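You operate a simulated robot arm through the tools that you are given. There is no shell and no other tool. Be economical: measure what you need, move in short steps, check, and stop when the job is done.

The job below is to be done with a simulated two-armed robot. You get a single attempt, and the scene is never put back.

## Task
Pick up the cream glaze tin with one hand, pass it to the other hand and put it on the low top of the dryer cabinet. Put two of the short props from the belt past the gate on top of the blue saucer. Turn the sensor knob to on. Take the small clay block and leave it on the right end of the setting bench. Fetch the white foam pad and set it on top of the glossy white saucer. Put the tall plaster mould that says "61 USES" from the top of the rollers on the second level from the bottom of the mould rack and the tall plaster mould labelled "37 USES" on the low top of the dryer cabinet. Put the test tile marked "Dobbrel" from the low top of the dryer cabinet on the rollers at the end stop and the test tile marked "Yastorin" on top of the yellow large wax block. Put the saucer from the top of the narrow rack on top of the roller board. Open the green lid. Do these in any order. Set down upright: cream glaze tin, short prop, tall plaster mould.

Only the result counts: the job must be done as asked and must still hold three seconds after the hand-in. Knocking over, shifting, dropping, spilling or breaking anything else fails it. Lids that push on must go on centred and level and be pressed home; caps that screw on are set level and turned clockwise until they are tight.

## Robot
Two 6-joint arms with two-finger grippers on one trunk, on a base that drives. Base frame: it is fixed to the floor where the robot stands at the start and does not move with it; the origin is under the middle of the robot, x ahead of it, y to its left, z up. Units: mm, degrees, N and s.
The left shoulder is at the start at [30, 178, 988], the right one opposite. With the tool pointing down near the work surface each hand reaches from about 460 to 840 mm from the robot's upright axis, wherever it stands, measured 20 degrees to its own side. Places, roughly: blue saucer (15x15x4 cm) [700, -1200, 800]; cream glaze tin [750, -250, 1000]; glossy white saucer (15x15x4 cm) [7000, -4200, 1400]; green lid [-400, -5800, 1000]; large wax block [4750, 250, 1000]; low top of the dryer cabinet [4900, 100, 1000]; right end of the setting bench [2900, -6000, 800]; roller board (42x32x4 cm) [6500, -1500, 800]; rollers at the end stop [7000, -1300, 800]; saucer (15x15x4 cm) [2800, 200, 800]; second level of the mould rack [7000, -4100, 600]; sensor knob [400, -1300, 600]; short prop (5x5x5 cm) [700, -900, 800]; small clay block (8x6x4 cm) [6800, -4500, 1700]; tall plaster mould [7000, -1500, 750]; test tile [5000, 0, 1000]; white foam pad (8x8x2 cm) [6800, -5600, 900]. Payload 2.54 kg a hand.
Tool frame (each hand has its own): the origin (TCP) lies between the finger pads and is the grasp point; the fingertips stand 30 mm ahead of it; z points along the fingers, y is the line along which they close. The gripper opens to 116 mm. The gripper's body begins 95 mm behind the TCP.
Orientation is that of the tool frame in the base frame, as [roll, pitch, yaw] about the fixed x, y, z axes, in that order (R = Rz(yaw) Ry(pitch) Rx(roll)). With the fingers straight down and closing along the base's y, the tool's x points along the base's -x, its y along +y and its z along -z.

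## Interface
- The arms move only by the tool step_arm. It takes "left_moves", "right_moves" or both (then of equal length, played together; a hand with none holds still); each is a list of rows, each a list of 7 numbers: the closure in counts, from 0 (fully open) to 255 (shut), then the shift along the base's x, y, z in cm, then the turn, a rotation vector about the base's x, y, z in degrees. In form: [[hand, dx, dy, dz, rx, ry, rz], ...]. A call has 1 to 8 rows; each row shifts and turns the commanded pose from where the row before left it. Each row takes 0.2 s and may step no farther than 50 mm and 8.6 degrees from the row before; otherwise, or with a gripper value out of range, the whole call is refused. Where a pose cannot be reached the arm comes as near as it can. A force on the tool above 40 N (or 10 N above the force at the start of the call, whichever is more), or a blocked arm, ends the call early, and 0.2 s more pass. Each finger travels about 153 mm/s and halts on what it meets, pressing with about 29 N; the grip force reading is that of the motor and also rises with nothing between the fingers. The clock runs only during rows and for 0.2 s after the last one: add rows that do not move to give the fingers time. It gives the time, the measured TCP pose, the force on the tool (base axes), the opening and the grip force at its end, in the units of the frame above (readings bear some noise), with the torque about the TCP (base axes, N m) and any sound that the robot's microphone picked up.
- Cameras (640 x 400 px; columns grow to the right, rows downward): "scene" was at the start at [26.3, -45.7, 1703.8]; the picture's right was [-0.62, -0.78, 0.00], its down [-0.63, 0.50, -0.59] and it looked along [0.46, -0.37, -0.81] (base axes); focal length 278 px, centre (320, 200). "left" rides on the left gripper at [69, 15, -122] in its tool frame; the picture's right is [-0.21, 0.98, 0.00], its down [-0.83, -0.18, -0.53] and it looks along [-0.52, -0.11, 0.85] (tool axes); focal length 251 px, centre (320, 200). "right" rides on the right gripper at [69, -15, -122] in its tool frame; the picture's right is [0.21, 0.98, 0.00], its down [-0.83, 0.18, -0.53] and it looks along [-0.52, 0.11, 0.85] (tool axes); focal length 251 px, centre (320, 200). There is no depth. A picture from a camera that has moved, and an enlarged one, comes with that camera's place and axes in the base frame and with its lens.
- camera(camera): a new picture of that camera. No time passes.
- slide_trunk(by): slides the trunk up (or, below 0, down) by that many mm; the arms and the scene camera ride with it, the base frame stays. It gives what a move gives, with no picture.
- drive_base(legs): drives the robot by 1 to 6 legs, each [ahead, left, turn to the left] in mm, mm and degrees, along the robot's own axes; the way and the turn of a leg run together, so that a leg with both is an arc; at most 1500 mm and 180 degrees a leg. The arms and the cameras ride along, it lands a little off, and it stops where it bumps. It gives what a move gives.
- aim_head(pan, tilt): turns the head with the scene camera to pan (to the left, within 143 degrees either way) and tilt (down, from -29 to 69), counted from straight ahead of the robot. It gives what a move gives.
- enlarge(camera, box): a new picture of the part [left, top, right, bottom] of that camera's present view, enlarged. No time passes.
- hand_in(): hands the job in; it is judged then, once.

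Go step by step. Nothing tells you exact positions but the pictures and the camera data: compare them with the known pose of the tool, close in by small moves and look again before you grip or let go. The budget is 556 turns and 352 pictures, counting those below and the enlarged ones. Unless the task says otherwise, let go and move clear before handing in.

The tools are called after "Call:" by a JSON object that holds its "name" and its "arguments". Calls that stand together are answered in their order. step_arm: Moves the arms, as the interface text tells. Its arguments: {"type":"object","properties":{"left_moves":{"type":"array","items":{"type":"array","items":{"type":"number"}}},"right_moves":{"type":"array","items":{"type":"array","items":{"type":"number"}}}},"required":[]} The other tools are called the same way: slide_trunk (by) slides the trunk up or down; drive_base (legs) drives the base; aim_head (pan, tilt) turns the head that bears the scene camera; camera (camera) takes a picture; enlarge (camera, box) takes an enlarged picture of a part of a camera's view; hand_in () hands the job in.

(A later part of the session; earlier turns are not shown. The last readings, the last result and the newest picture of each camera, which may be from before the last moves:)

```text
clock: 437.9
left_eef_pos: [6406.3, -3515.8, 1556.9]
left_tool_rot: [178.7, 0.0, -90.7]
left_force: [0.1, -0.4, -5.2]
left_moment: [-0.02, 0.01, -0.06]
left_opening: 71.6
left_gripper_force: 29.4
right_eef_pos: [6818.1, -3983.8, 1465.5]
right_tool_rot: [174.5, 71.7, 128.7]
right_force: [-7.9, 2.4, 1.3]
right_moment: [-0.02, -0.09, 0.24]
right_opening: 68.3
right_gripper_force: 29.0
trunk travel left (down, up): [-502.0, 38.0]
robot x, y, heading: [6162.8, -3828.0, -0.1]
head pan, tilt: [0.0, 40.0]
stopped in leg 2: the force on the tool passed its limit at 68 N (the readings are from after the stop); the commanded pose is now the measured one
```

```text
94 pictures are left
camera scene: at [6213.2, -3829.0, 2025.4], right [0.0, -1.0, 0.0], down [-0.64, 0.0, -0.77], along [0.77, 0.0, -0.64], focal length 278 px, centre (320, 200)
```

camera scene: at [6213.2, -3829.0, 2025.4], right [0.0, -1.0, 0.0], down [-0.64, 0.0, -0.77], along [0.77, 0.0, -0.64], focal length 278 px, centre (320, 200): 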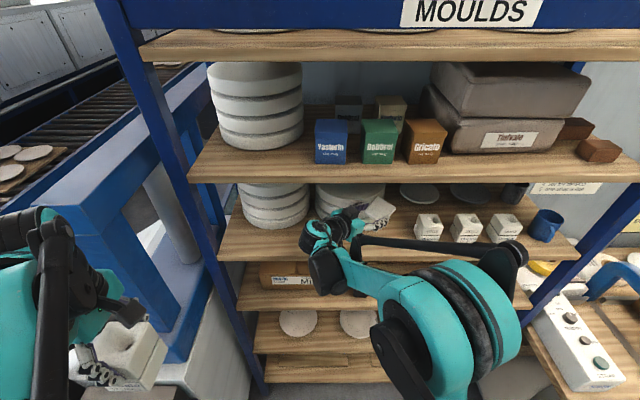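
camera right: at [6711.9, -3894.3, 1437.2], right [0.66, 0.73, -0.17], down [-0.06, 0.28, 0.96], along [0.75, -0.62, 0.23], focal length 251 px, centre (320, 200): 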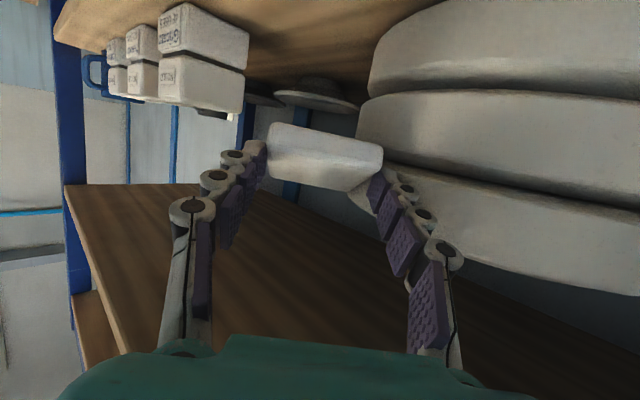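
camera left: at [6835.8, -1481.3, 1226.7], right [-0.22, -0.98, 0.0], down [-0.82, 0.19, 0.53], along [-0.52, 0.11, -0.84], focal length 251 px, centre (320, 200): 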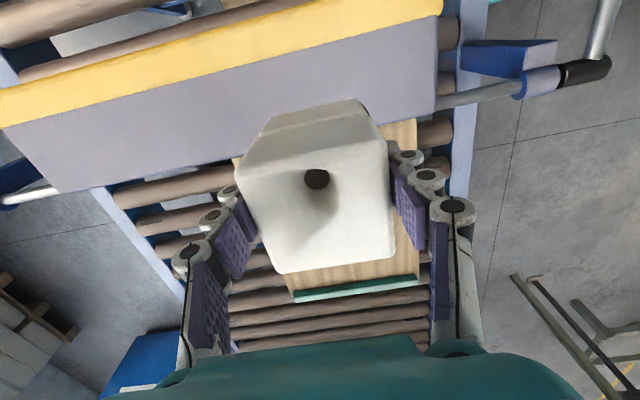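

The left finger's knuckle touched the disc stack. Back out, flatten the hand to ~80°, raise, and follow a path further right.

Call:
{"name": "drive_base", "arguments": {"legs": [[-110, 0, 0]]}}

Call:
{"name": "step_arm", "arguments": {"right_moves": [[255, 0, 0, 1.2, -6.2, -5.0, 0], [255, 0, 0, 1.2, 0, 0, 0], [255, 0, 0, 0, 0, 0, 0]]}}

Call:
{"name": "enlarge", "arguments": {"camera": "scene", "box": [200, 160, 460, 320]}}

```text
clock: 439.1
left_eef_pos: [6296.8, -3515.3, 1555.7]
left_tool_rot: [178.5, 0.0, -90.7]
left_force: [-0.2, -0.3, -4.9]
left_moment: [-0.04, -0.03, -0.04]
left_opening: 71.4
left_gripper_force: 29.5
right_eef_pos: [6708.0, -3984.8, 1465.0]
right_tool_rot: [174.7, 71.6, 128.9]
right_force: [0.2, 0.4, -0.1]
right_moment: [0.03, -0.01, 0.01]
right_opening: 68.6
right_gripper_force: 28.9
trunk travel left (down, up): [-502.0, 38.0]
robot x, y, heading: [6049.4, -3826.3, -0.5]
head pan, tilt: [0.0, 40.0]
```

```text
clock: 439.9
left_eef_pos: [6293.7, -3515.7, 1555.7]
left_tool_rot: [178.7, 0.0, -90.9]
left_force: [0.1, -0.6, -4.7]
left_moment: [-0.07, -0.01, -0.04]
left_opening: 71.6
left_gripper_force: 29.4
right_eef_pos: [6705.3, -3984.6, 1487.6]
right_tool_rot: [174.3, 79.7, 128.3]
right_force: [0.0, 0.7, 0.7]
right_moment: [0.03, 0.03, 0.03]
right_opening: 68.2
right_gripper_force: 29.2
trunk travel left (down, up): [-502.0, 38.0]
robot x, y, heading: [6049.8, -3827.3, -0.1]
head pan, tilt: [0.0, 40.0]
```

```text
2.46 times, centred on (330, 240) of scene
camera zoom: at [6101.5, -3828.4, 2025.4], right [0.0, -1.0, 0.0], down [-0.64, 0.0, -0.77], along [0.77, 0.0, -0.64], focal length 683 px, centre (295, 102)
```

zoom: 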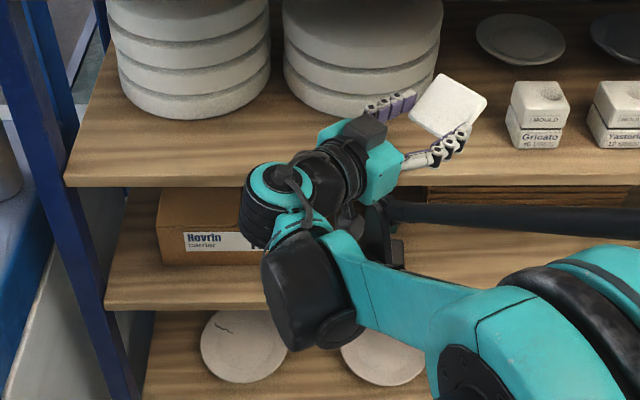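

Call:
{"name": "drive_base", "arguments": {"legs": [[15, -30, 0], [130, -57, 0]]}}

Call:
{"name": "enlarge", "arguments": {"camera": "scene", "box": [220, 170, 480, 330]}}

Call:
{"name": "camera", "arguments": {"camera": "right"}}

```text
clock: 441.6
left_eef_pos: [6435.8, -3603.0, 1556.7]
left_tool_rot: [178.6, 0.1, -91.0]
left_force: [-0.5, 0.4, -4.7]
left_moment: [-0.03, -0.02, 0.01]
left_opening: 71.3
left_gripper_force: 30.0
right_eef_pos: [6846.6, -4075.0, 1486.8]
right_tool_rot: [174.2, 79.5, 128.1]
right_force: [0.1, 0.6, 0.0]
right_moment: [0.0, 0.0, 0.0]
right_opening: 68.3
right_gripper_force: 29.2
trunk travel left (down, up): [-502.0, 38.0]
robot x, y, heading: [6190.5, -3915.8, -0.4]
head pan, tilt: [0.0, 40.0]
```

```text
2.46 times, centred on (350, 250) of scene
camera zoom: at [6243.0, -3916.5, 2025.4], right [-0.01, -1.0, 0.0], down [-0.64, 0.0, -0.77], along [0.77, -0.01, -0.64], focal length 683 px, centre (246, 77)
```

zoom: 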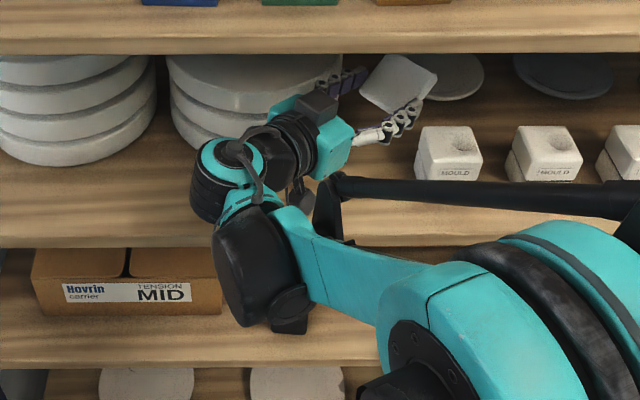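

```text
91 pictures are left
camera right: at [6743.8, -3988.8, 1441.3], right [0.68, 0.71, -0.19], down [-0.14, 0.39, 0.91], along [0.72, -0.59, 0.36], focal length 251 px, centre (320, 200)
```

right: 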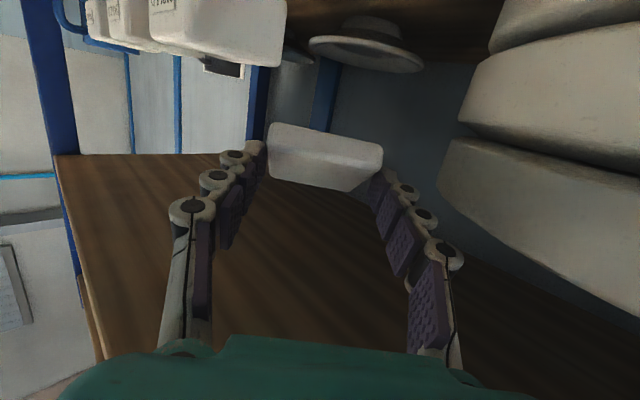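

Call:
{"name": "drive_base", "arguments": {"legs": [[82, -46, 0], [81, -47, 0]]}}

Call:
{"name": "camera", "arguments": {"camera": "right"}}

Call:
{"name": "enlarge", "arguments": {"camera": "scene", "box": [220, 170, 480, 330]}}

```text
clock: 443.6
left_eef_pos: [6599.4, -3700.2, 1557.2]
left_tool_rot: [178.7, 0.2, -90.9]
left_force: [-0.4, -0.4, -5.1]
left_moment: [-0.08, -0.01, 0.03]
left_opening: 71.4
left_gripper_force: 28.6
right_eef_pos: [7006.2, -4174.4, 1490.4]
right_tool_rot: [172.9, 80.0, 126.5]
right_force: [-2.5, -18.4, 15.3]
right_moment: [1.98, 1.07, 1.56]
right_opening: 68.5
right_gripper_force: 29.0
trunk travel left (down, up): [-502.0, 38.0]
robot x, y, heading: [6352.9, -4012.8, -0.4]
head pan, tilt: [0.0, 40.0]
stopped in leg 2: the force on the tool passed its limit at 59 N (the readings are from after the stop); the commanded pose is now the measured one
```

```text
90 pictures are left
camera right: at [6904.9, -4088.6, 1443.6], right [0.69, 0.7, -0.19], down [-0.15, 0.39, 0.91], along [0.71, -0.6, 0.37], focal length 251 px, centre (320, 200)
```

right: 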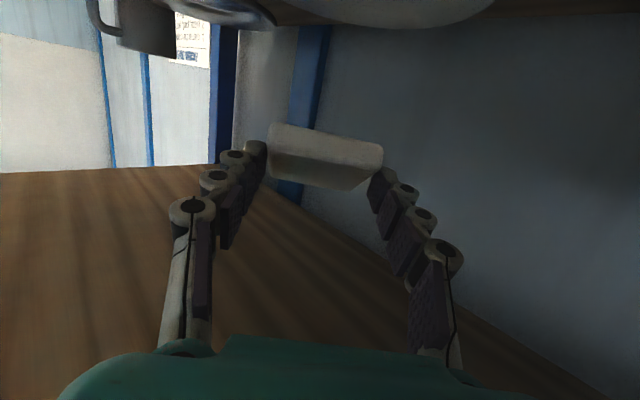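

```text
2.46 times, centred on (350, 250) of scene
camera zoom: at [6404.5, -4013.7, 2025.3], right [-0.01, -1.0, 0.0], down [-0.64, 0.0, -0.77], along [0.77, 0.0, -0.64], focal length 683 px, centre (246, 77)
```

zoom: 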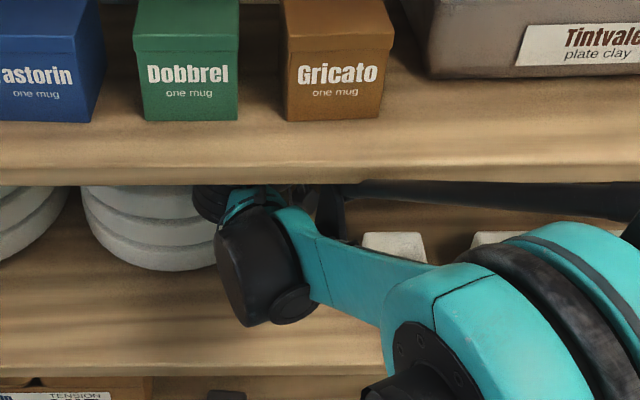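

The hand is over the saucer with its palm touching the disc stack lightly. Shift right 8 mm, then tilt down slightly and lower to reduce the drop height.

Call:
{"name": "step_arm", "arguments": {"right_moves": [[255, 0.3, -0.8, 0, 0, 0, 0], [255, 0, 0, -1.2, 5.8, 5.2, 0], [255, 0, 0, -1.2, 5.8, 5.2, 0], [255, 0, 0, 0, 0, 0, 0]]}}

Call:
{"name": "camera", "arguments": {"camera": "right"}}

```text
clock: 444.1
left_eef_pos: [6598.2, -3696.9, 1555.2]
left_tool_rot: [178.7, -0.1, -91.0]
left_force: [0.0, -1.1, -5.5]
left_moment: [-0.03, 0.01, 0.01]
left_opening: 71.6
left_gripper_force: 29.2
right_eef_pos: [7008.6, -4175.7, 1489.2]
right_tool_rot: [171.6, 79.3, 125.7]
right_force: [-2.0, -6.4, 5.8]
right_moment: [0.77, 0.4, 0.62]
right_opening: 68.1
right_gripper_force: 29.0
trunk travel left (down, up): [-502.0, 38.0]
robot x, y, heading: [6355.5, -4011.6, -0.4]
head pan, tilt: [0.0, 40.0]
stopped in row 2 (right hand): the force on the tool passed its limit at 111 N (the readings are from after the stop); the commanded pose is now the measured one
```

```text
88 pictures are left
camera right: at [6905.7, -4089.1, 1442.9], right [0.68, 0.71, -0.18], down [-0.15, 0.38, 0.91], along [0.72, -0.59, 0.36], focal length 251 px, centre (320, 200)
```

right: 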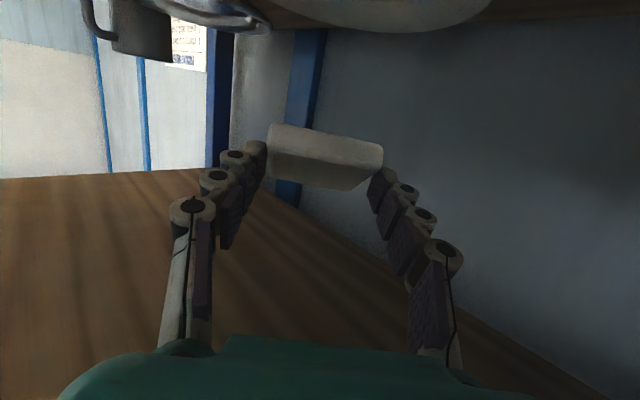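

Further motion is blocked, so I'll release the pad here.

Call:
{"name": "step_arm", "arguments": {"right_moves": [[40, 0, 0, 0, 0, 0, 0], [40, 0, 0, 0, 0, 0, 0], [40, 0, 0, 0, 0, 0, 0]]}}

Call:
{"name": "camera", "arguments": {"camera": "right"}}

```text
clock: 444.9
left_eef_pos: [6597.6, -3697.9, 1555.3]
left_tool_rot: [178.8, 0.1, -90.9]
left_force: [-0.2, 0.1, -6.2]
left_moment: [-0.02, -0.05, 0.0]
left_opening: 71.5
left_gripper_force: 29.2
right_eef_pos: [7008.5, -4175.6, 1488.5]
right_tool_rot: [171.5, 79.3, 125.7]
right_force: [0.2, 0.0, 1.1]
right_moment: [0.12, 0.04, 0.04]
right_opening: 97.7
right_gripper_force: 0.1
trunk travel left (down, up): [-502.0, 38.0]
robot x, y, heading: [6351.6, -4008.6, -0.5]
head pan, tilt: [0.0, 40.0]
```

```text
87 pictures are left
camera right: at [6905.7, -4089.1, 1442.9], right [0.68, 0.71, -0.18], down [-0.15, 0.38, 0.91], along [0.72, -0.59, 0.36], focal length 251 px, centre (320, 200)
```

right: 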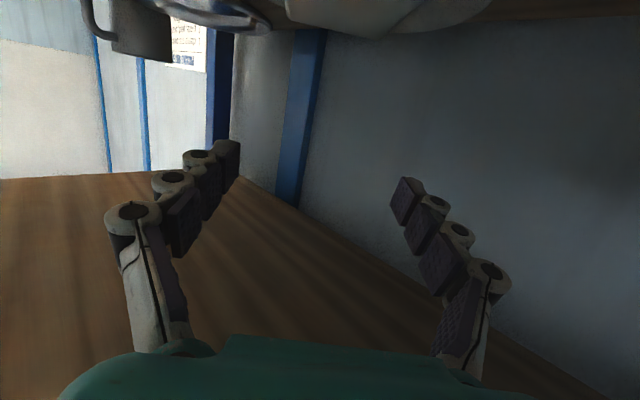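

Call:
{"name": "drive_base", "arguments": {"legs": [[-81, 46, 0], [-82, 46, 0], [-130, 57, 0], [-120, 0, 0]]}}

Call:
{"name": "enlarge", "arguments": {"camera": "scene", "box": [220, 130, 480, 290]}}

```text
clock: 445.7
left_eef_pos: [6585.7, -3692.2, 1556.1]
left_tool_rot: [178.6, 0.0, -90.9]
left_force: [0.4, 0.3, -4.4]
left_moment: [-0.04, -0.01, 0.02]
left_opening: 71.4
left_gripper_force: 29.0
right_eef_pos: [6998.1, -4173.5, 1489.7]
right_tool_rot: [171.4, 79.2, 125.1]
right_force: [-0.7, 0.1, -0.3]
right_moment: [0.02, 0.0, 0.01]
right_opening: 97.5
right_gripper_force: 0.0
trunk travel left (down, up): [-502.0, 38.0]
robot x, y, heading: [6338.1, -4002.2, -0.3]
head pan, tilt: [0.0, 40.0]
stopped in leg 1: the force on the tool passed its limit at 55 N (the readings are from after the stop); the commanded pose is now the measured one
```

```text
2.46 times, centred on (350, 210) of scene
camera zoom: at [6393.5, -4005.0, 2025.2], right [-0.01, -1.0, 0.0], down [-0.64, 0.01, -0.77], along [0.77, 0.0, -0.64], focal length 683 px, centre (246, 175)
```

zoom: 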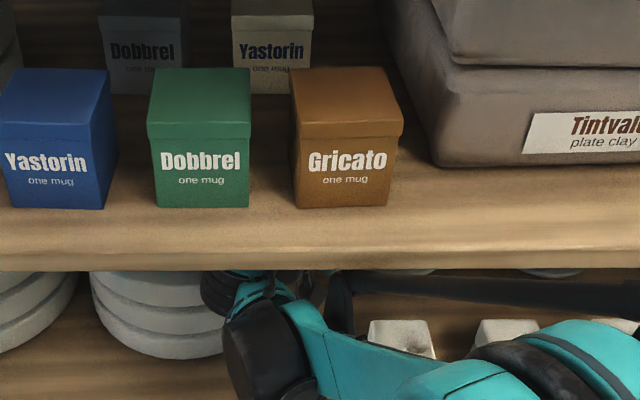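

Call:
{"name": "step_arm", "arguments": {"right_moves": [[200, 0, 0, 0, 0, 0, 0], [200, 0, -0.5, 0.3, 0, 0, 0], [200, 0, 0, 0, 0, 0, 0]]}}

Call:
{"name": "camera", "arguments": {"camera": "right"}}

```text
clock: 446.5
left_eef_pos: [6584.5, -3686.7, 1555.6]
left_tool_rot: [178.7, -0.1, -91.0]
left_force: [-0.2, 0.3, -5.4]
left_moment: [-0.06, -0.02, 0.0]
left_opening: 71.7
left_gripper_force: 29.5
right_eef_pos: [6994.0, -4174.7, 1495.9]
right_tool_rot: [171.4, 79.5, 125.0]
right_force: [-0.8, -0.1, 0.1]
right_moment: [-0.01, -0.02, 0.01]
right_opening: 25.2
right_gripper_force: 0.0
trunk travel left (down, up): [-502.0, 38.0]
robot x, y, heading: [6337.3, -4000.1, -0.4]
head pan, tilt: [0.0, 40.0]
```

```text
85 pictures are left
camera right: at [6892.5, -4088.1, 1448.1], right [0.68, 0.71, -0.18], down [-0.15, 0.38, 0.91], along [0.71, -0.6, 0.36], focal length 251 px, centre (320, 200)
```

right: 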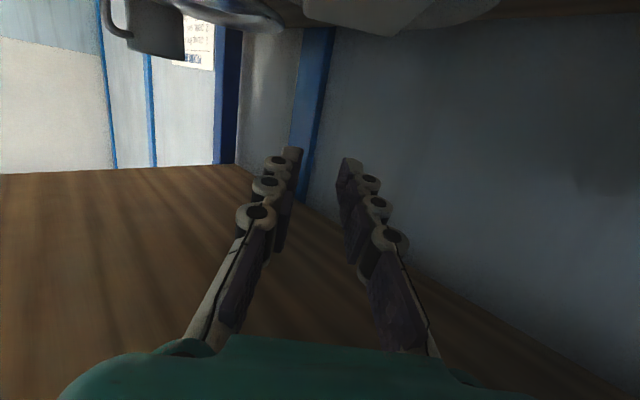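

Call:
{"name": "drive_base", "arguments": {"legs": [[-60, 0, 0], [-150, 10, 0], [-150, 0, 0]]}}

Call:
{"name": "enlarge", "arguments": {"camera": "scene", "box": [260, 130, 520, 290]}}

```text
clock: 449.4
left_eef_pos: [6232.1, -3675.7, 1556.6]
left_tool_rot: [178.6, 0.0, -90.7]
left_force: [0.7, 1.0, -5.2]
left_moment: [-0.07, 0.04, 0.03]
left_opening: 71.6
left_gripper_force: 29.4
right_eef_pos: [6643.7, -4161.3, 1492.4]
right_tool_rot: [171.7, 79.4, 125.8]
right_force: [0.8, 0.8, -0.8]
right_moment: [0.02, -0.03, -0.04]
right_opening: 25.3
right_gripper_force: 0.1
trunk travel left (down, up): [-502.0, 38.0]
robot x, y, heading: [5980.3, -3992.8, -0.1]
head pan, tilt: [0.0, 40.0]
```

```text
2.46 times, centred on (390, 210) of scene
camera zoom: at [6038.8, -3989.7, 2025.2], right [0.0, -1.0, 0.0], down [-0.64, 0.0, -0.76], along [0.76, 0.0, -0.64], focal length 683 px, centre (148, 175)
```

zoom: 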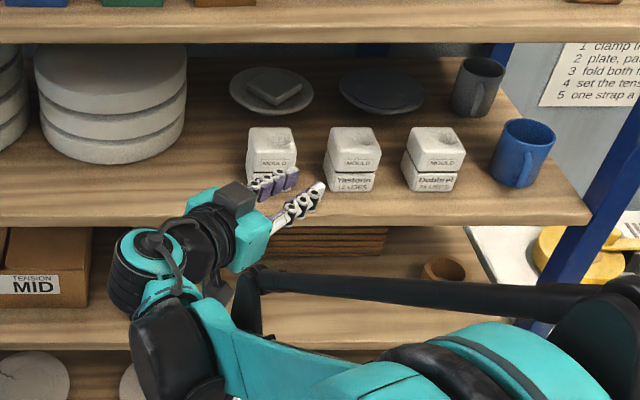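

The foam pad lies on the glossy saucer. Next the clay block on level 5: shift right and straighten the hand.

Call:
{"name": "drive_base", "arguments": {"legs": [[-150, -390, 0]]}}

Call:
{"name": "slide_trunk", "arguments": {"by": 37}}

Call:
{"name": "step_arm", "arguments": {"right_moves": [[60, 0, 0, 2, 0, 0, 8.4], [60, 0, 0, 2, 0, 0, 8.4], [60, 0, 0, 2, 0, 0, 8.4], [60, 0, 0, 2, 0, 0, 8.4], [60, 0, 0, 2, 0, 0, 8.4], [60, 0, 0, 2, 0, 0, 8.4], [60, 0, 0, 2, 0, 8, 4], [60, 0, 0, 2, 0, 8, 0]]}}

Call:
{"name": "camera", "arguments": {"camera": "scene"}}

Call:
{"name": "camera", "arguments": {"camera": "right"}}

```text
clock: 452.0
left_eef_pos: [6078.3, -4064.5, 1555.7]
left_tool_rot: [178.7, -0.1, -90.8]
left_force: [0.5, 0.3, -5.9]
left_moment: [-0.03, -0.01, -0.01]
left_opening: 71.5
left_gripper_force: 28.4
right_eef_pos: [6488.6, -4551.9, 1494.1]
right_tool_rot: [171.6, 79.4, 125.4]
right_force: [-0.2, 0.4, 0.0]
right_moment: [0.0, 0.02, -0.01]
right_opening: 25.2
right_gripper_force: 0.1
trunk travel left (down, up): [-502.0, 38.0]
robot x, y, heading: [5831.4, -4378.4, -0.3]
head pan, tilt: [0.0, 40.0]
```

```text
clock: 452.8
left_eef_pos: [6076.5, -4065.6, 1591.9]
left_tool_rot: [178.7, -0.1, -90.7]
left_force: [0.2, -0.6, -5.5]
left_moment: [-0.04, 0.01, 0.02]
left_opening: 71.5
left_gripper_force: 28.5
right_eef_pos: [6489.3, -4553.6, 1529.1]
right_tool_rot: [171.3, 79.4, 125.1]
right_force: [0.2, 0.2, 0.4]
right_moment: [-0.01, 0.02, 0.04]
right_opening: 25.2
right_gripper_force: 0.1
trunk travel left (down, up): [-539.0, 1.0]
robot x, y, heading: [5830.8, -4379.6, -0.4]
head pan, tilt: [0.0, 40.0]
```

```text
refused: row 7 steps farther than a row can; nothing moved
```

```text
83 pictures are left
camera scene: at [5883.5, -4380.3, 2062.3], right [0.0, -1.0, 0.0], down [-0.64, 0.0, -0.77], along [0.77, 0.0, -0.64], focal length 278 px, centre (320, 200)
```

scene: 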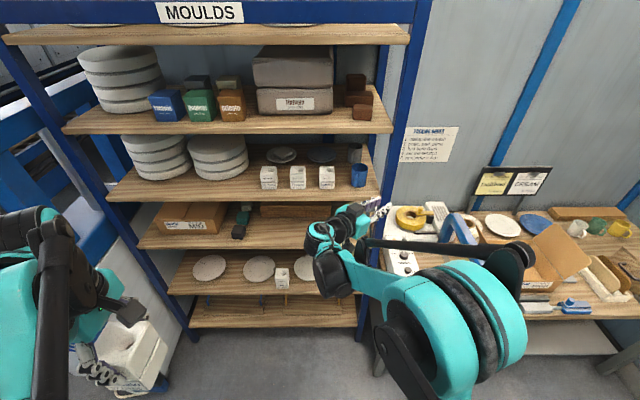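

```text
82 pictures are left
camera right: at [6386.8, -4466.9, 1484.3], right [0.68, 0.71, -0.18], down [-0.15, 0.38, 0.91], along [0.72, -0.6, 0.36], focal length 251 px, centre (320, 200)
```

right: 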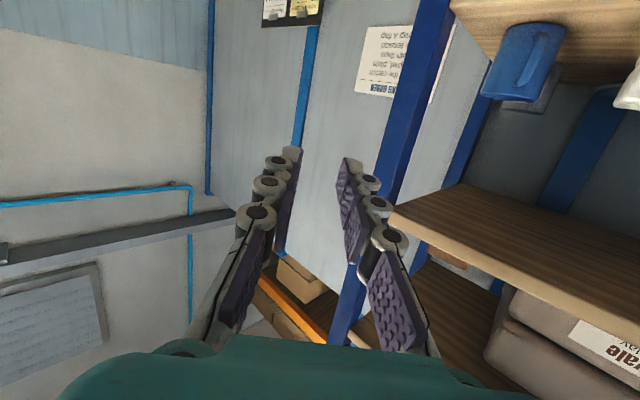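

Call:
{"name": "enlarge", "arguments": {"camera": "scene", "box": [320, 60, 420, 140]}}

Call:
{"name": "step_arm", "arguments": {"right_moves": [[60, 0, 0, 2, 0, 0, 8.4], [60, 0, 0, 2, 0, 0, 8.4], [60, 0, 0, 2, 0, 0, 8.4], [60, 0, 0, 2, 0, 0, 8.4], [60, 0, 0, 2, 0, 0, 8.4], [60, 0, 0, 2, 0, 0, 8.4], [60, 0, 0, 1, 0, 0, 4.5], [60, 0, 0, 1, 0, 8, 0]]}}

```text
5.00 times, centred on (370, 100) of scene
camera zoom: at [5883.5, -4380.3, 2062.3], right [0.0, -1.0, 0.0], down [-0.64, 0.0, -0.77], along [0.77, 0.0, -0.64], focal length 1388 px, centre (70, 700)
```

zoom: 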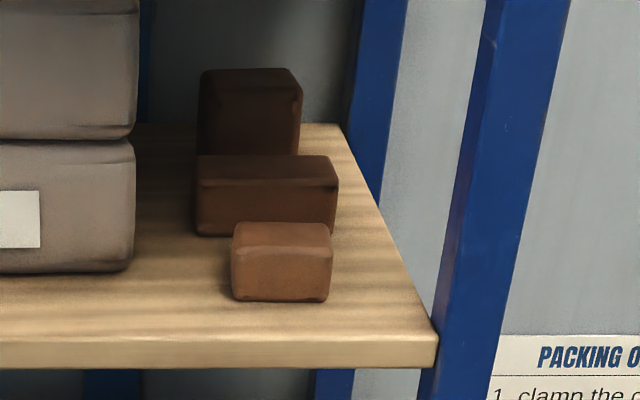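

```text
clock: 454.6
left_eef_pos: [6076.6, -4065.2, 1592.9]
left_tool_rot: [178.7, 0.1, -90.9]
left_force: [0.7, -0.8, -6.2]
left_moment: [-0.03, -0.03, -0.01]
left_opening: 71.6
left_gripper_force: 29.3
right_eef_pos: [6486.6, -4553.4, 1656.7]
right_tool_rot: [171.2, 71.4, -179.9]
right_force: [0.1, 0.5, 0.3]
right_moment: [0.0, 0.01, -0.04]
right_opening: 89.0
right_gripper_force: 0.2
right hand out of reach, approached as far as the arm can: row 6, 7
trunk travel left (down, up): [-539.0, 1.0]
robot x, y, heading: [5830.9, -4381.9, -0.0]
head pan, tilt: [0.0, 40.0]
```

The small block is the front one at ≈(6845,−4528). Raise a bit and drive in.

Call:
{"name": "step_arm", "arguments": {"right_moves": [[45, 0, 0, 1.3, 0, 0, 0], [45, 0, 0, 1.3, 0, 0, 0], [45, 0, 0, 0, 0, 0, 0]]}}

Call:
{"name": "drive_base", "arguments": {"legs": [[230, 22, 0]]}}

Call:
{"name": "camera", "arguments": {"camera": "right"}}

```text
clock: 455.4
left_eef_pos: [6077.3, -4065.9, 1591.9]
left_tool_rot: [178.8, 0.0, -90.8]
left_force: [0.0, -0.1, -4.9]
left_moment: [-0.05, 0.0, 0.0]
left_opening: 71.4
left_gripper_force: 29.0
right_eef_pos: [6487.8, -4553.6, 1681.4]
right_tool_rot: [171.3, 71.4, -180.0]
right_force: [-0.8, 0.0, 0.3]
right_moment: [-0.04, 0.03, -0.01]
right_opening: 95.8
right_gripper_force: 0.1
trunk travel left (down, up): [-539.0, 1.0]
robot x, y, heading: [5828.3, -4380.8, -0.2]
head pan, tilt: [0.0, 40.0]
```

```text
clock: 457.1
left_eef_pos: [6293.4, -4044.6, 1592.8]
left_tool_rot: [178.7, 0.0, -90.7]
left_force: [-0.4, -1.0, -5.2]
left_moment: [-0.06, -0.03, 0.01]
left_opening: 71.4
left_gripper_force: 28.4
right_eef_pos: [6704.7, -4532.3, 1683.8]
right_tool_rot: [171.2, 71.4, -179.9]
right_force: [0.1, -0.4, 0.2]
right_moment: [0.04, 0.0, -0.02]
right_opening: 95.6
right_gripper_force: 0.1
trunk travel left (down, up): [-539.0, 1.0]
robot x, y, heading: [6047.8, -4358.3, -0.2]
head pan, tilt: [0.0, 40.0]
```

```text
80 pictures are left
camera right: at [6570.0, -4565.0, 1655.1], right [-0.21, 0.96, -0.16], down [-0.26, 0.1, 0.96], along [0.94, 0.24, 0.23], focal length 251 px, centre (320, 200)
```

right: 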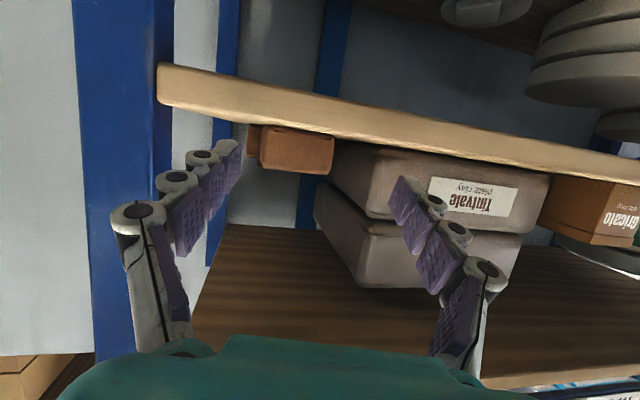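

Call:
{"name": "drive_base", "arguments": {"legs": [[95, 0, 0]]}}

Call:
{"name": "camera", "arguments": {"camera": "right"}}

```text
clock: 458.2
left_eef_pos: [6387.5, -4046.2, 1593.7]
left_tool_rot: [178.8, 0.1, -90.9]
left_force: [-0.1, -0.4, -5.6]
left_moment: [-0.04, -0.04, -0.01]
left_opening: 71.5
left_gripper_force: 28.8
right_eef_pos: [6797.1, -4533.9, 1684.0]
right_tool_rot: [171.3, 71.5, 180.0]
right_force: [-0.8, 0.2, 0.6]
right_moment: [0.01, 0.01, -0.01]
right_opening: 95.7
right_gripper_force: 0.1
trunk travel left (down, up): [-539.0, 1.0]
robot x, y, heading: [6144.5, -4360.2, -0.5]
head pan, tilt: [0.0, 40.0]
```

```text
79 pictures are left
camera right: at [6662.8, -4566.4, 1655.6], right [-0.21, 0.97, -0.16], down [-0.27, 0.1, 0.96], along [0.94, 0.24, 0.24], focal length 251 px, centre (320, 200)
```

right: 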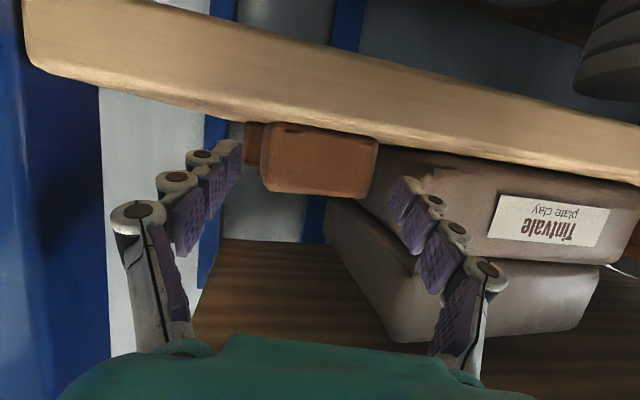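

Call:
{"name": "drive_base", "arguments": {"legs": [[36, 0, 0]]}}

Call:
{"name": "step_arm", "arguments": {"right_moves": [[100, 0, 0, 0, 0, 0, 0], [255, 0, 0, 0, 0, 0, 0], [255, 0, 0, 0, 0, 0, 0]]}}

Call:
{"name": "camera", "arguments": {"camera": "right"}}

```text
clock: 459.1
left_eef_pos: [6418.9, -4046.5, 1593.7]
left_tool_rot: [178.9, 0.0, -91.0]
left_force: [-2.0, -0.4, -5.4]
left_moment: [-0.05, -0.15, 0.01]
left_opening: 71.4
left_gripper_force: 29.3
right_eef_pos: [6827.8, -4533.9, 1686.6]
right_tool_rot: [171.3, 71.7, -180.0]
right_force: [-0.4, 0.3, -0.5]
right_moment: [0.01, -0.03, 0.01]
right_opening: 95.5
right_gripper_force: 0.3
trunk travel left (down, up): [-539.0, 1.0]
robot x, y, heading: [6180.4, -4358.1, -0.1]
head pan, tilt: [0.0, 40.0]
```

```text
clock: 459.9
left_eef_pos: [6426.2, -4048.2, 1589.8]
left_tool_rot: [178.6, 0.1, -90.9]
left_force: [0.0, -0.6, -5.4]
left_moment: [-0.01, 0.04, 0.0]
left_opening: 71.3
left_gripper_force: 29.0
right_eef_pos: [6836.2, -4533.1, 1682.8]
right_tool_rot: [171.4, 71.5, -179.9]
right_force: [0.4, -0.3, 2.3]
right_moment: [-0.25, 0.11, 0.05]
right_opening: 69.4
right_gripper_force: 28.4
trunk travel left (down, up): [-539.0, 1.0]
robot x, y, heading: [6180.7, -4355.9, -0.2]
head pan, tilt: [0.0, 40.0]
```

```text
78 pictures are left
camera right: at [6701.7, -4566.5, 1654.5], right [-0.21, 0.97, -0.16], down [-0.26, 0.1, 0.96], along [0.94, 0.24, 0.23], focal length 251 px, centre (320, 200)
```

right: 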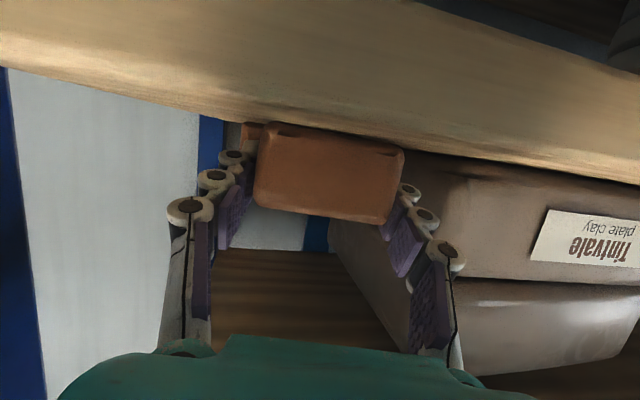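

Gripped at 69 mm. Lift and back out.

Call:
{"name": "step_arm", "arguments": {"right_moves": [[255, 0, 0, 1, 0, 0, 0], [255, 0, 0, 1.5, 0, 0, 0], [255, 0, 0, 0, 0, 0, 0]]}}

Call:
{"name": "drive_base", "arguments": {"legs": [[-300, 0, 0]]}}

Call:
{"name": "camera", "arguments": {"camera": "right"}}

```text
clock: 460.7
left_eef_pos: [6426.2, -4046.6, 1592.7]
left_tool_rot: [178.6, 0.0, -91.0]
left_force: [0.3, -0.1, -5.8]
left_moment: [-0.06, -0.01, -0.01]
left_opening: 71.4
left_gripper_force: 28.8
right_eef_pos: [6835.0, -4532.7, 1707.1]
right_tool_rot: [171.3, 71.4, -179.9]
right_force: [-0.3, -0.2, -2.3]
right_moment: [0.02, 0.05, 0.0]
right_opening: 69.3
right_gripper_force: 28.6
trunk travel left (down, up): [-539.0, 1.0]
robot x, y, heading: [6176.8, -4360.2, -0.3]
head pan, tilt: [0.0, 40.0]
```

```text
clock: 462.7
left_eef_pos: [6123.2, -4044.0, 1592.3]
left_tool_rot: [178.5, 0.1, -90.5]
left_force: [0.5, 0.2, -5.3]
left_moment: [-0.06, 0.05, -0.03]
left_opening: 71.4
left_gripper_force: 28.9
right_eef_pos: [6536.0, -4526.1, 1706.1]
right_tool_rot: [171.3, 71.3, -179.6]
right_force: [-0.6, -0.4, -2.8]
right_moment: [0.0, 0.03, 0.03]
right_opening: 69.4
right_gripper_force: 29.2
trunk travel left (down, up): [-539.0, 1.0]
robot x, y, heading: [5877.3, -4358.8, 0.6]
head pan, tilt: [0.0, 40.0]
```

```text
77 pictures are left
camera right: at [6402.0, -4561.0, 1678.4], right [-0.22, 0.96, -0.16], down [-0.26, 0.1, 0.96], along [0.94, 0.25, 0.23], focal length 251 px, centre (320, 200)
```

right: 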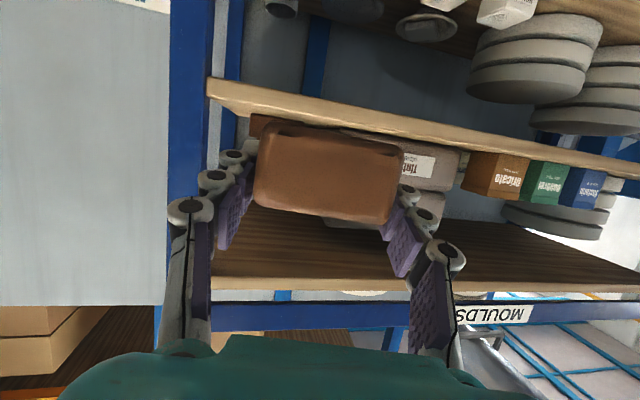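

Clay block is held. Lower the trunk and drive west to the setting bench.

Call:
{"name": "slide_trunk", "arguments": {"by": -350}}

Call:
{"name": "drive_base", "arguments": {"legs": [[-1500, 0, -0.5], [-1450, 0, 0]]}}

Call:
{"name": "drive_base", "arguments": {"legs": [[0, 0, -90]]}}

Call:
{"name": "aim_head", "arguments": {"pan": 0, "tilt": 28}}

Call:
{"name": "camera", "arguments": {"camera": "scene"}}

```text
clock: 466.1
left_eef_pos: [6119.7, -4044.6, 1242.6]
left_tool_rot: [178.5, 0.0, -90.4]
left_force: [-0.5, -0.2, -5.7]
left_moment: [-0.04, -0.01, -0.03]
left_opening: 71.6
left_gripper_force: 29.0
right_eef_pos: [6533.3, -4525.7, 1357.1]
right_tool_rot: [171.3, 71.4, -179.5]
right_force: [-0.1, -0.3, -2.4]
right_moment: [0.0, -0.02, 0.01]
right_opening: 69.6
right_gripper_force: 29.0
trunk travel left (down, up): [-189.0, 351.0]
robot x, y, heading: [5876.8, -4359.4, 0.0]
head pan, tilt: [0.0, 40.0]
```

```text
clock: 480.5
left_eef_pos: [3162.7, -4024.3, 1242.6]
left_tool_rot: [178.7, 0.0, -92.6]
left_force: [0.1, -0.4, -4.9]
left_moment: [-0.03, -0.01, 0.02]
left_opening: 71.4
left_gripper_force: 28.9
right_eef_pos: [3554.8, -4521.9, 1356.9]
right_tool_rot: [171.3, 71.5, 178.1]
right_force: [0.3, -0.7, -2.4]
right_moment: [-0.01, 0.01, -0.02]
right_opening: 69.4
right_gripper_force: 29.4
trunk travel left (down, up): [-189.0, 351.0]
robot x, y, heading: [2904.2, -4326.1, -2.1]
head pan, tilt: [0.0, 40.0]
```

```text
clock: 484.7
left_eef_pos: [3204.7, -4590.5, 1241.1]
left_tool_rot: [178.7, 0.0, 176.2]
left_force: [0.4, 1.0, -4.1]
left_moment: [-0.03, 0.04, -0.06]
left_opening: 71.4
left_gripper_force: 28.3
right_eef_pos: [2699.1, -4974.8, 1357.9]
right_tool_rot: [171.3, 71.5, 87.1]
right_force: [0.1, -0.2, -3.1]
right_moment: [-0.01, 0.01, -0.03]
right_opening: 69.5
right_gripper_force: 28.7
trunk travel left (down, up): [-189.0, 351.0]
robot x, y, heading: [2902.8, -4328.9, -92.7]
head pan, tilt: [0.0, 40.0]
```

```text
clock: 485.5
left_eef_pos: [3205.0, -4590.9, 1242.7]
left_tool_rot: [178.7, 0.0, 176.2]
left_force: [-0.9, -0.5, -4.6]
left_moment: [0.03, 0.03, -0.01]
left_opening: 71.4
left_gripper_force: 28.7
right_eef_pos: [2697.6, -4974.6, 1356.9]
right_tool_rot: [171.3, 71.4, 87.1]
right_force: [-0.4, 0.3, -2.1]
right_moment: [-0.01, -0.02, -0.03]
right_opening: 69.3
right_gripper_force: 29.1
trunk travel left (down, up): [-189.0, 351.0]
robot x, y, heading: [2903.9, -4328.9, -93.2]
head pan, tilt: [0.0, 28.0]
```

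```text
76 pictures are left
camera scene: at [2900.4, -4389.7, 1730.8], right [-1.0, 0.05, 0.0], down [0.03, 0.47, -0.88], along [-0.05, -0.88, -0.47], focal length 278 px, centre (320, 200)
```

scene: 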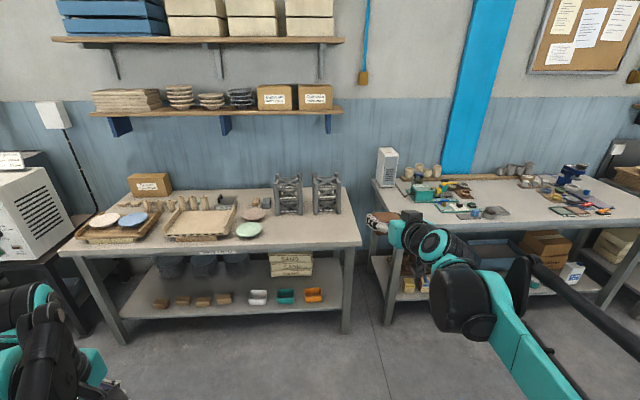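

Call:
{"name": "enlarge", "arguments": {"camera": "scene", "box": [180, 160, 380, 290]}}

```text
3.08 times, centred on (280, 225) of scene
camera zoom: at [2900.4, -4389.7, 1730.8], right [-1.0, 0.05, 0.0], down [0.03, 0.47, -0.88], along [-0.05, -0.88, -0.47], focal length 854 px, centre (443, 123)
```

zoom: 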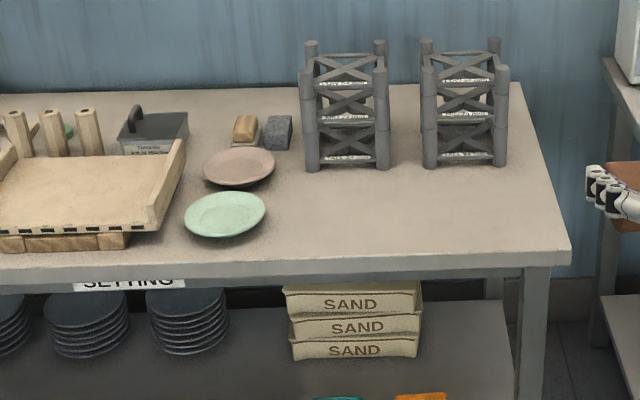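

This is the SETTING bench; its right end in front of the racks is free. Lower and approach.

Call:
{"name": "drive_base", "arguments": {"legs": [[350, 47, 3.0]]}}

Call:
{"name": "slide_trunk", "arguments": {"by": -185}}

Call:
{"name": "step_arm", "arguments": {"right_moves": [[255, 0, 0, -4, 0, 0, 0], [255, 0, 0, -4, 0, 0, 0], [255, 0, 0, -4, 0, 0, 0], [255, 0, 0, -4, 0, 0, 0], [255, 0, 0, -4, 0, 0, 0]]}}

Call:
{"name": "drive_base", "arguments": {"legs": [[230, 0, 0]]}}

Call:
{"name": "camera", "arguments": {"camera": "right"}}

Call:
{"name": "camera", "arguments": {"camera": "scene"}}

```text
clock: 487.7
left_eef_pos: [3253.3, -4916.0, 1243.2]
left_tool_rot: [178.6, 0.1, 179.2]
left_force: [1.1, -0.1, -5.2]
left_moment: [0.02, 0.07, 0.01]
left_opening: 71.6
left_gripper_force: 28.9
right_eef_pos: [2767.8, -5326.6, 1355.5]
right_tool_rot: [171.3, 71.2, 90.1]
right_force: [0.1, -0.4, -3.4]
right_moment: [0.02, 0.05, 0.02]
right_opening: 69.6
right_gripper_force: 29.0
trunk travel left (down, up): [-189.0, 351.0]
robot x, y, heading: [2941.7, -4670.2, -90.2]
head pan, tilt: [0.0, 28.0]
```

```text
clock: 489.8
left_eef_pos: [3252.6, -4916.1, 1057.8]
left_tool_rot: [178.6, 0.0, 179.2]
left_force: [0.3, 0.0, -5.6]
left_moment: [-0.03, 0.05, -0.01]
left_opening: 71.4
left_gripper_force: 29.2
right_eef_pos: [2767.6, -5325.0, 1172.1]
right_tool_rot: [171.3, 71.4, 90.1]
right_force: [-0.4, 0.9, -2.5]
right_moment: [0.01, 0.0, -0.01]
right_opening: 69.5
right_gripper_force: 28.9
trunk travel left (down, up): [-4.0, 536.0]
robot x, y, heading: [2940.2, -4668.0, -90.1]
head pan, tilt: [0.0, 28.0]
```

```text
clock: 490.9
left_eef_pos: [3252.6, -4916.5, 1057.0]
left_tool_rot: [178.5, 0.0, 179.2]
left_force: [0.1, 0.0, -5.4]
left_moment: [0.02, 0.03, -0.02]
left_opening: 71.6
left_gripper_force: 29.0
right_eef_pos: [2767.0, -5323.3, 970.6]
right_tool_rot: [171.3, 71.3, 90.1]
right_force: [-0.4, 0.1, -2.5]
right_moment: [0.0, -0.01, 0.0]
right_opening: 69.6
right_gripper_force: 29.1
trunk travel left (down, up): [-4.0, 536.0]
robot x, y, heading: [2942.8, -4665.5, -90.5]
head pan, tilt: [0.0, 28.0]
```

```text
clock: 492.6
left_eef_pos: [3251.8, -5140.7, 1057.6]
left_tool_rot: [178.4, 0.0, 179.1]
left_force: [0.2, -0.3, -5.9]
left_moment: [0.02, 0.02, 0.03]
left_opening: 71.6
left_gripper_force: 28.8
right_eef_pos: [2763.5, -5544.8, 970.8]
right_tool_rot: [171.3, 71.4, 89.8]
right_force: [-0.7, -0.7, -3.3]
right_moment: [-0.01, -0.01, 0.02]
right_opening: 69.3
right_gripper_force: 28.8
trunk travel left (down, up): [-4.0, 536.0]
robot x, y, heading: [2941.9, -4890.6, -90.4]
head pan, tilt: [0.0, 28.0]
```

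```text
74 pictures are left
camera right: at [2731.0, -5410.8, 943.3], right [0.97, 0.21, -0.16], down [0.1, 0.26, 0.96], along [0.24, -0.94, 0.23], focal length 251 px, centre (320, 200)
```

right: 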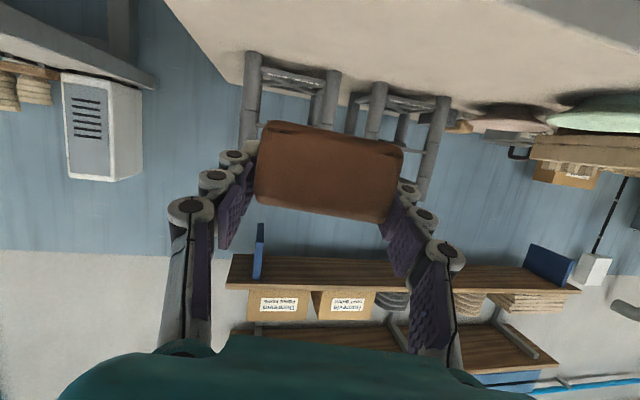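

```text
73 pictures are left
camera scene: at [2938.0, -4953.6, 1545.7], right [-1.0, 0.01, 0.0], down [0.0, 0.47, -0.88], along [-0.01, -0.88, -0.47], focal length 278 px, centre (320, 200)
```

scene: 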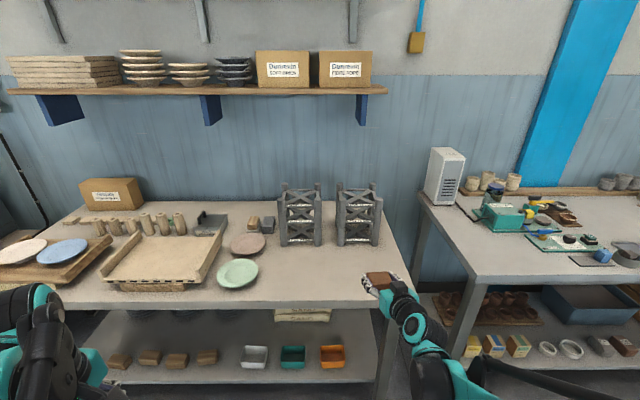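

Call:
{"name": "step_arm", "arguments": {"right_moves": [[255, 0, 0, -3, 0, 0, 0], [255, 0, 0, -3, 0, 0, 0], [255, 0, 0, 0, 0, 0, 0]]}}

Call:
{"name": "drive_base", "arguments": {"legs": [[118, 0, 0]]}}

Call:
{"name": "step_arm", "arguments": {"right_moves": [[255, 0, 0, -2, 0, 0, 0], [255, 0, 0, -1, 0, 0, 0], [255, 0, 0, 0, 0, 0, 0]]}}

Call:
{"name": "camera", "arguments": {"camera": "right"}}

```text
clock: 493.4
left_eef_pos: [3251.4, -5138.0, 1056.6]
left_tool_rot: [178.7, 0.0, 179.0]
left_force: [-0.8, 0.6, -5.5]
left_moment: [0.02, 0.04, 0.0]
left_opening: 71.6
left_gripper_force: 29.1
right_eef_pos: [2765.5, -5546.5, 912.6]
right_tool_rot: [171.2, 71.5, 89.9]
right_force: [-0.9, -0.3, -3.1]
right_moment: [-0.02, -0.02, -0.01]
right_opening: 69.5
right_gripper_force: 28.9
trunk travel left (down, up): [-4.0, 536.0]
robot x, y, heading: [2940.2, -4894.2, -90.3]
head pan, tilt: [0.0, 28.0]
```

```text
clock: 494.7
left_eef_pos: [3250.4, -5256.9, 1056.7]
left_tool_rot: [178.7, 0.1, 179.0]
left_force: [0.0, -1.0, -5.4]
left_moment: [0.05, 0.04, 0.03]
left_opening: 71.3
left_gripper_force: 28.4
right_eef_pos: [2762.9, -5664.5, 911.6]
right_tool_rot: [171.2, 71.2, 89.9]
right_force: [0.5, -1.1, -3.1]
right_moment: [-0.04, 0.0, 0.03]
right_opening: 69.2
right_gripper_force: 28.9
trunk travel left (down, up): [-4.0, 536.0]
robot x, y, heading: [2938.4, -5009.3, -90.0]
head pan, tilt: [0.0, 28.0]
```

```text
clock: 495.5
left_eef_pos: [3250.5, -5255.4, 1056.9]
left_tool_rot: [178.5, 0.0, 179.0]
left_force: [-0.1, 0.2, -4.8]
left_moment: [0.0, 0.02, -0.02]
left_opening: 71.3
left_gripper_force: 29.1
right_eef_pos: [2763.8, -5662.7, 883.0]
right_tool_rot: [171.3, 71.4, 89.9]
right_force: [0.0, 0.1, -2.8]
right_moment: [-0.01, 0.03, 0.01]
right_opening: 69.4
right_gripper_force: 29.3
trunk travel left (down, up): [-4.0, 536.0]
robot x, y, heading: [2943.7, -5010.9, -90.5]
head pan, tilt: [0.0, 28.0]
```

```text
72 pictures are left
camera right: at [2729.7, -5528.3, 854.9], right [0.97, 0.21, -0.16], down [0.1, 0.26, 0.96], along [0.24, -0.94, 0.23], focal length 251 px, centre (320, 200)
```

right: 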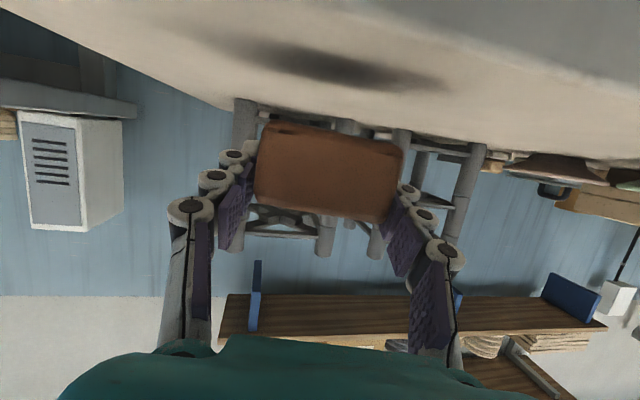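

Call:
{"name": "step_arm", "arguments": {"right_moves": [[255, 0, 0, -1, 0, 0, 0], [255, 0, 0, -0.7, 0, 0, 0], [255, 0, 0, 0, 0, 0, 0]]}}

Call:
{"name": "step_arm", "arguments": {"right_moves": [[255, 0, 0, -0.5, 0, 0, 0], [255, 0, 0, 0, 0, 0, 0]]}}

```text
clock: 496.3
left_eef_pos: [3251.4, -5255.6, 1055.8]
left_tool_rot: [178.4, 0.0, 178.9]
left_force: [-0.7, -0.5, -5.2]
left_moment: [0.0, 0.03, 0.0]
left_opening: 71.4
left_gripper_force: 28.5
right_eef_pos: [2763.1, -5663.4, 865.3]
right_tool_rot: [171.3, 71.4, 89.8]
right_force: [0.3, -0.3, -2.2]
right_moment: [0.02, 0.01, 0.03]
right_opening: 69.6
right_gripper_force: 29.1
trunk travel left (down, up): [-4.0, 536.0]
robot x, y, heading: [2940.8, -5006.4, -90.4]
head pan, tilt: [0.0, 28.0]
```

```text
clock: 496.9
left_eef_pos: [3251.8, -5255.4, 1056.6]
left_tool_rot: [178.6, -0.1, 179.1]
left_force: [-0.2, 0.2, -5.5]
left_moment: [-0.03, 0.05, 0.01]
left_opening: 71.4
left_gripper_force: 28.9
right_eef_pos: [2763.2, -5662.9, 862.5]
right_tool_rot: [171.3, 71.4, 89.8]
right_force: [1.2, 0.3, -2.8]
right_moment: [-0.01, 0.0, -0.01]
right_opening: 69.2
right_gripper_force: 29.1
trunk travel left (down, up): [-4.0, 536.0]
robot x, y, heading: [2937.3, -5009.9, -90.2]
head pan, tilt: [0.0, 28.0]
```

Call:
{"name": "step_arm", "arguments": {"right_moves": [[255, 0, 0, -0.5, 0, 0, 0], [255, 0, 0, 0, 0, 0, 0]]}}

Call:
{"name": "step_arm", "arguments": {"right_moves": [[255, 0, 0, -0.4, 0, 0, 0], [255, 0, 0, 0, 0, 0, 0]]}}

Call:
{"name": "camera", "arguments": {"camera": "right"}}

```text
clock: 497.5
left_eef_pos: [3250.9, -5256.1, 1057.2]
left_tool_rot: [178.6, 0.0, 179.0]
left_force: [0.1, 0.5, -4.9]
left_moment: [0.0, 0.04, -0.03]
left_opening: 71.3
left_gripper_force: 29.0
right_eef_pos: [2763.1, -5662.2, 855.8]
right_tool_rot: [171.3, 71.4, 89.9]
right_force: [0.0, 0.0, -3.6]
right_moment: [-0.02, -0.02, 0.0]
right_opening: 69.2
right_gripper_force: 29.0
trunk travel left (down, up): [-4.0, 536.0]
robot x, y, heading: [2940.1, -5001.1, -90.3]
head pan, tilt: [0.0, 28.0]
```

```text
clock: 498.1
left_eef_pos: [3250.9, -5255.1, 1056.8]
left_tool_rot: [178.7, -0.1, 179.0]
left_force: [0.7, 1.2, -5.1]
left_moment: [-0.02, 0.03, 0.01]
left_opening: 71.6
left_gripper_force: 29.4
right_eef_pos: [2765.0, -5663.5, 851.7]
right_tool_rot: [171.4, 71.4, 90.0]
right_force: [0.1, -3.6, 10.9]
right_moment: [0.15, 0.55, 0.12]
right_opening: 69.3
right_gripper_force: 28.6
trunk travel left (down, up): [-4.0, 536.0]
robot x, y, heading: [2940.7, -5006.5, -90.4]
head pan, tilt: [0.0, 28.0]
```

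```text
71 pictures are left
camera right: at [2730.5, -5528.1, 825.1], right [0.97, 0.21, -0.16], down [0.1, 0.26, 0.96], along [0.24, -0.94, 0.23], focal length 251 px, centre (320, 200)
```

right: 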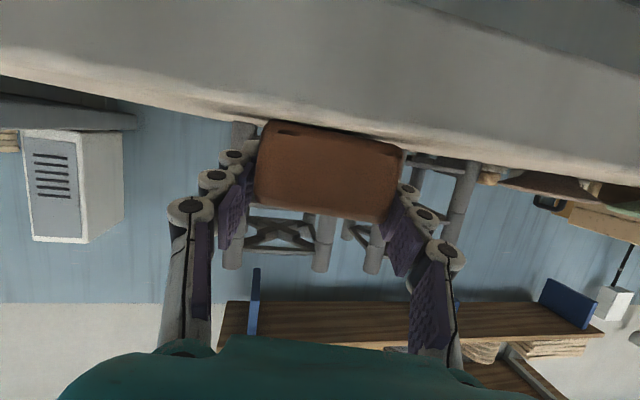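

Contact; release and back out.

Call:
{"name": "step_arm", "arguments": {"right_moves": [[130, 0, 0, 0, 0, 0, 0], [50, 0, 0, 0, 0, 0, 0], [50, 0, 0, 0, 0, 0, 0]]}}

Call:
{"name": "drive_base", "arguments": {"legs": [[-350, 0, 0]]}}

Call:
{"name": "enlarge", "arguments": {"camera": "scene", "box": [220, 140, 480, 300]}}

```text
clock: 498.9
left_eef_pos: [3251.9, -5255.6, 1057.2]
left_tool_rot: [178.6, 0.0, 179.0]
left_force: [0.2, 0.0, -5.9]
left_moment: [0.02, 0.08, 0.01]
left_opening: 71.5
left_gripper_force: 29.0
right_eef_pos: [2763.9, -5662.7, 852.8]
right_tool_rot: [171.2, 71.4, 89.9]
right_force: [-0.5, 0.0, -0.6]
right_moment: [0.05, 0.01, -0.03]
right_opening: 93.3
right_gripper_force: 0.1
trunk travel left (down, up): [-4.0, 536.0]
robot x, y, heading: [2934.9, -5008.1, -90.2]
head pan, tilt: [0.0, 28.0]
```

```text
clock: 501.1
left_eef_pos: [3253.9, -4906.7, 1058.1]
left_tool_rot: [178.7, 0.0, 179.2]
left_force: [0.2, 0.0, -4.8]
left_moment: [-0.04, 0.06, 0.02]
left_opening: 71.7
left_gripper_force: 29.6
right_eef_pos: [2768.9, -5316.1, 852.9]
right_tool_rot: [171.2, 71.4, 90.2]
right_force: [0.1, 1.1, 0.4]
right_moment: [0.03, -0.01, 0.03]
right_opening: 93.3
right_gripper_force: 0.0
trunk travel left (down, up): [-4.0, 536.0]
robot x, y, heading: [2941.3, -4658.4, -90.0]
head pan, tilt: [0.0, 28.0]
```

```text
2.46 times, centred on (350, 220) of scene
camera zoom: at [2939.2, -4721.0, 1545.9], right [-1.0, 0.0, 0.0], down [0.0, 0.47, -0.88], along [0.0, -0.88, -0.47], focal length 683 px, centre (246, 151)
```

zoom: 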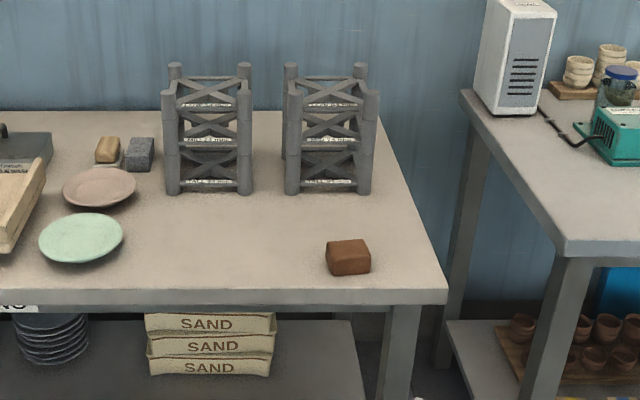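

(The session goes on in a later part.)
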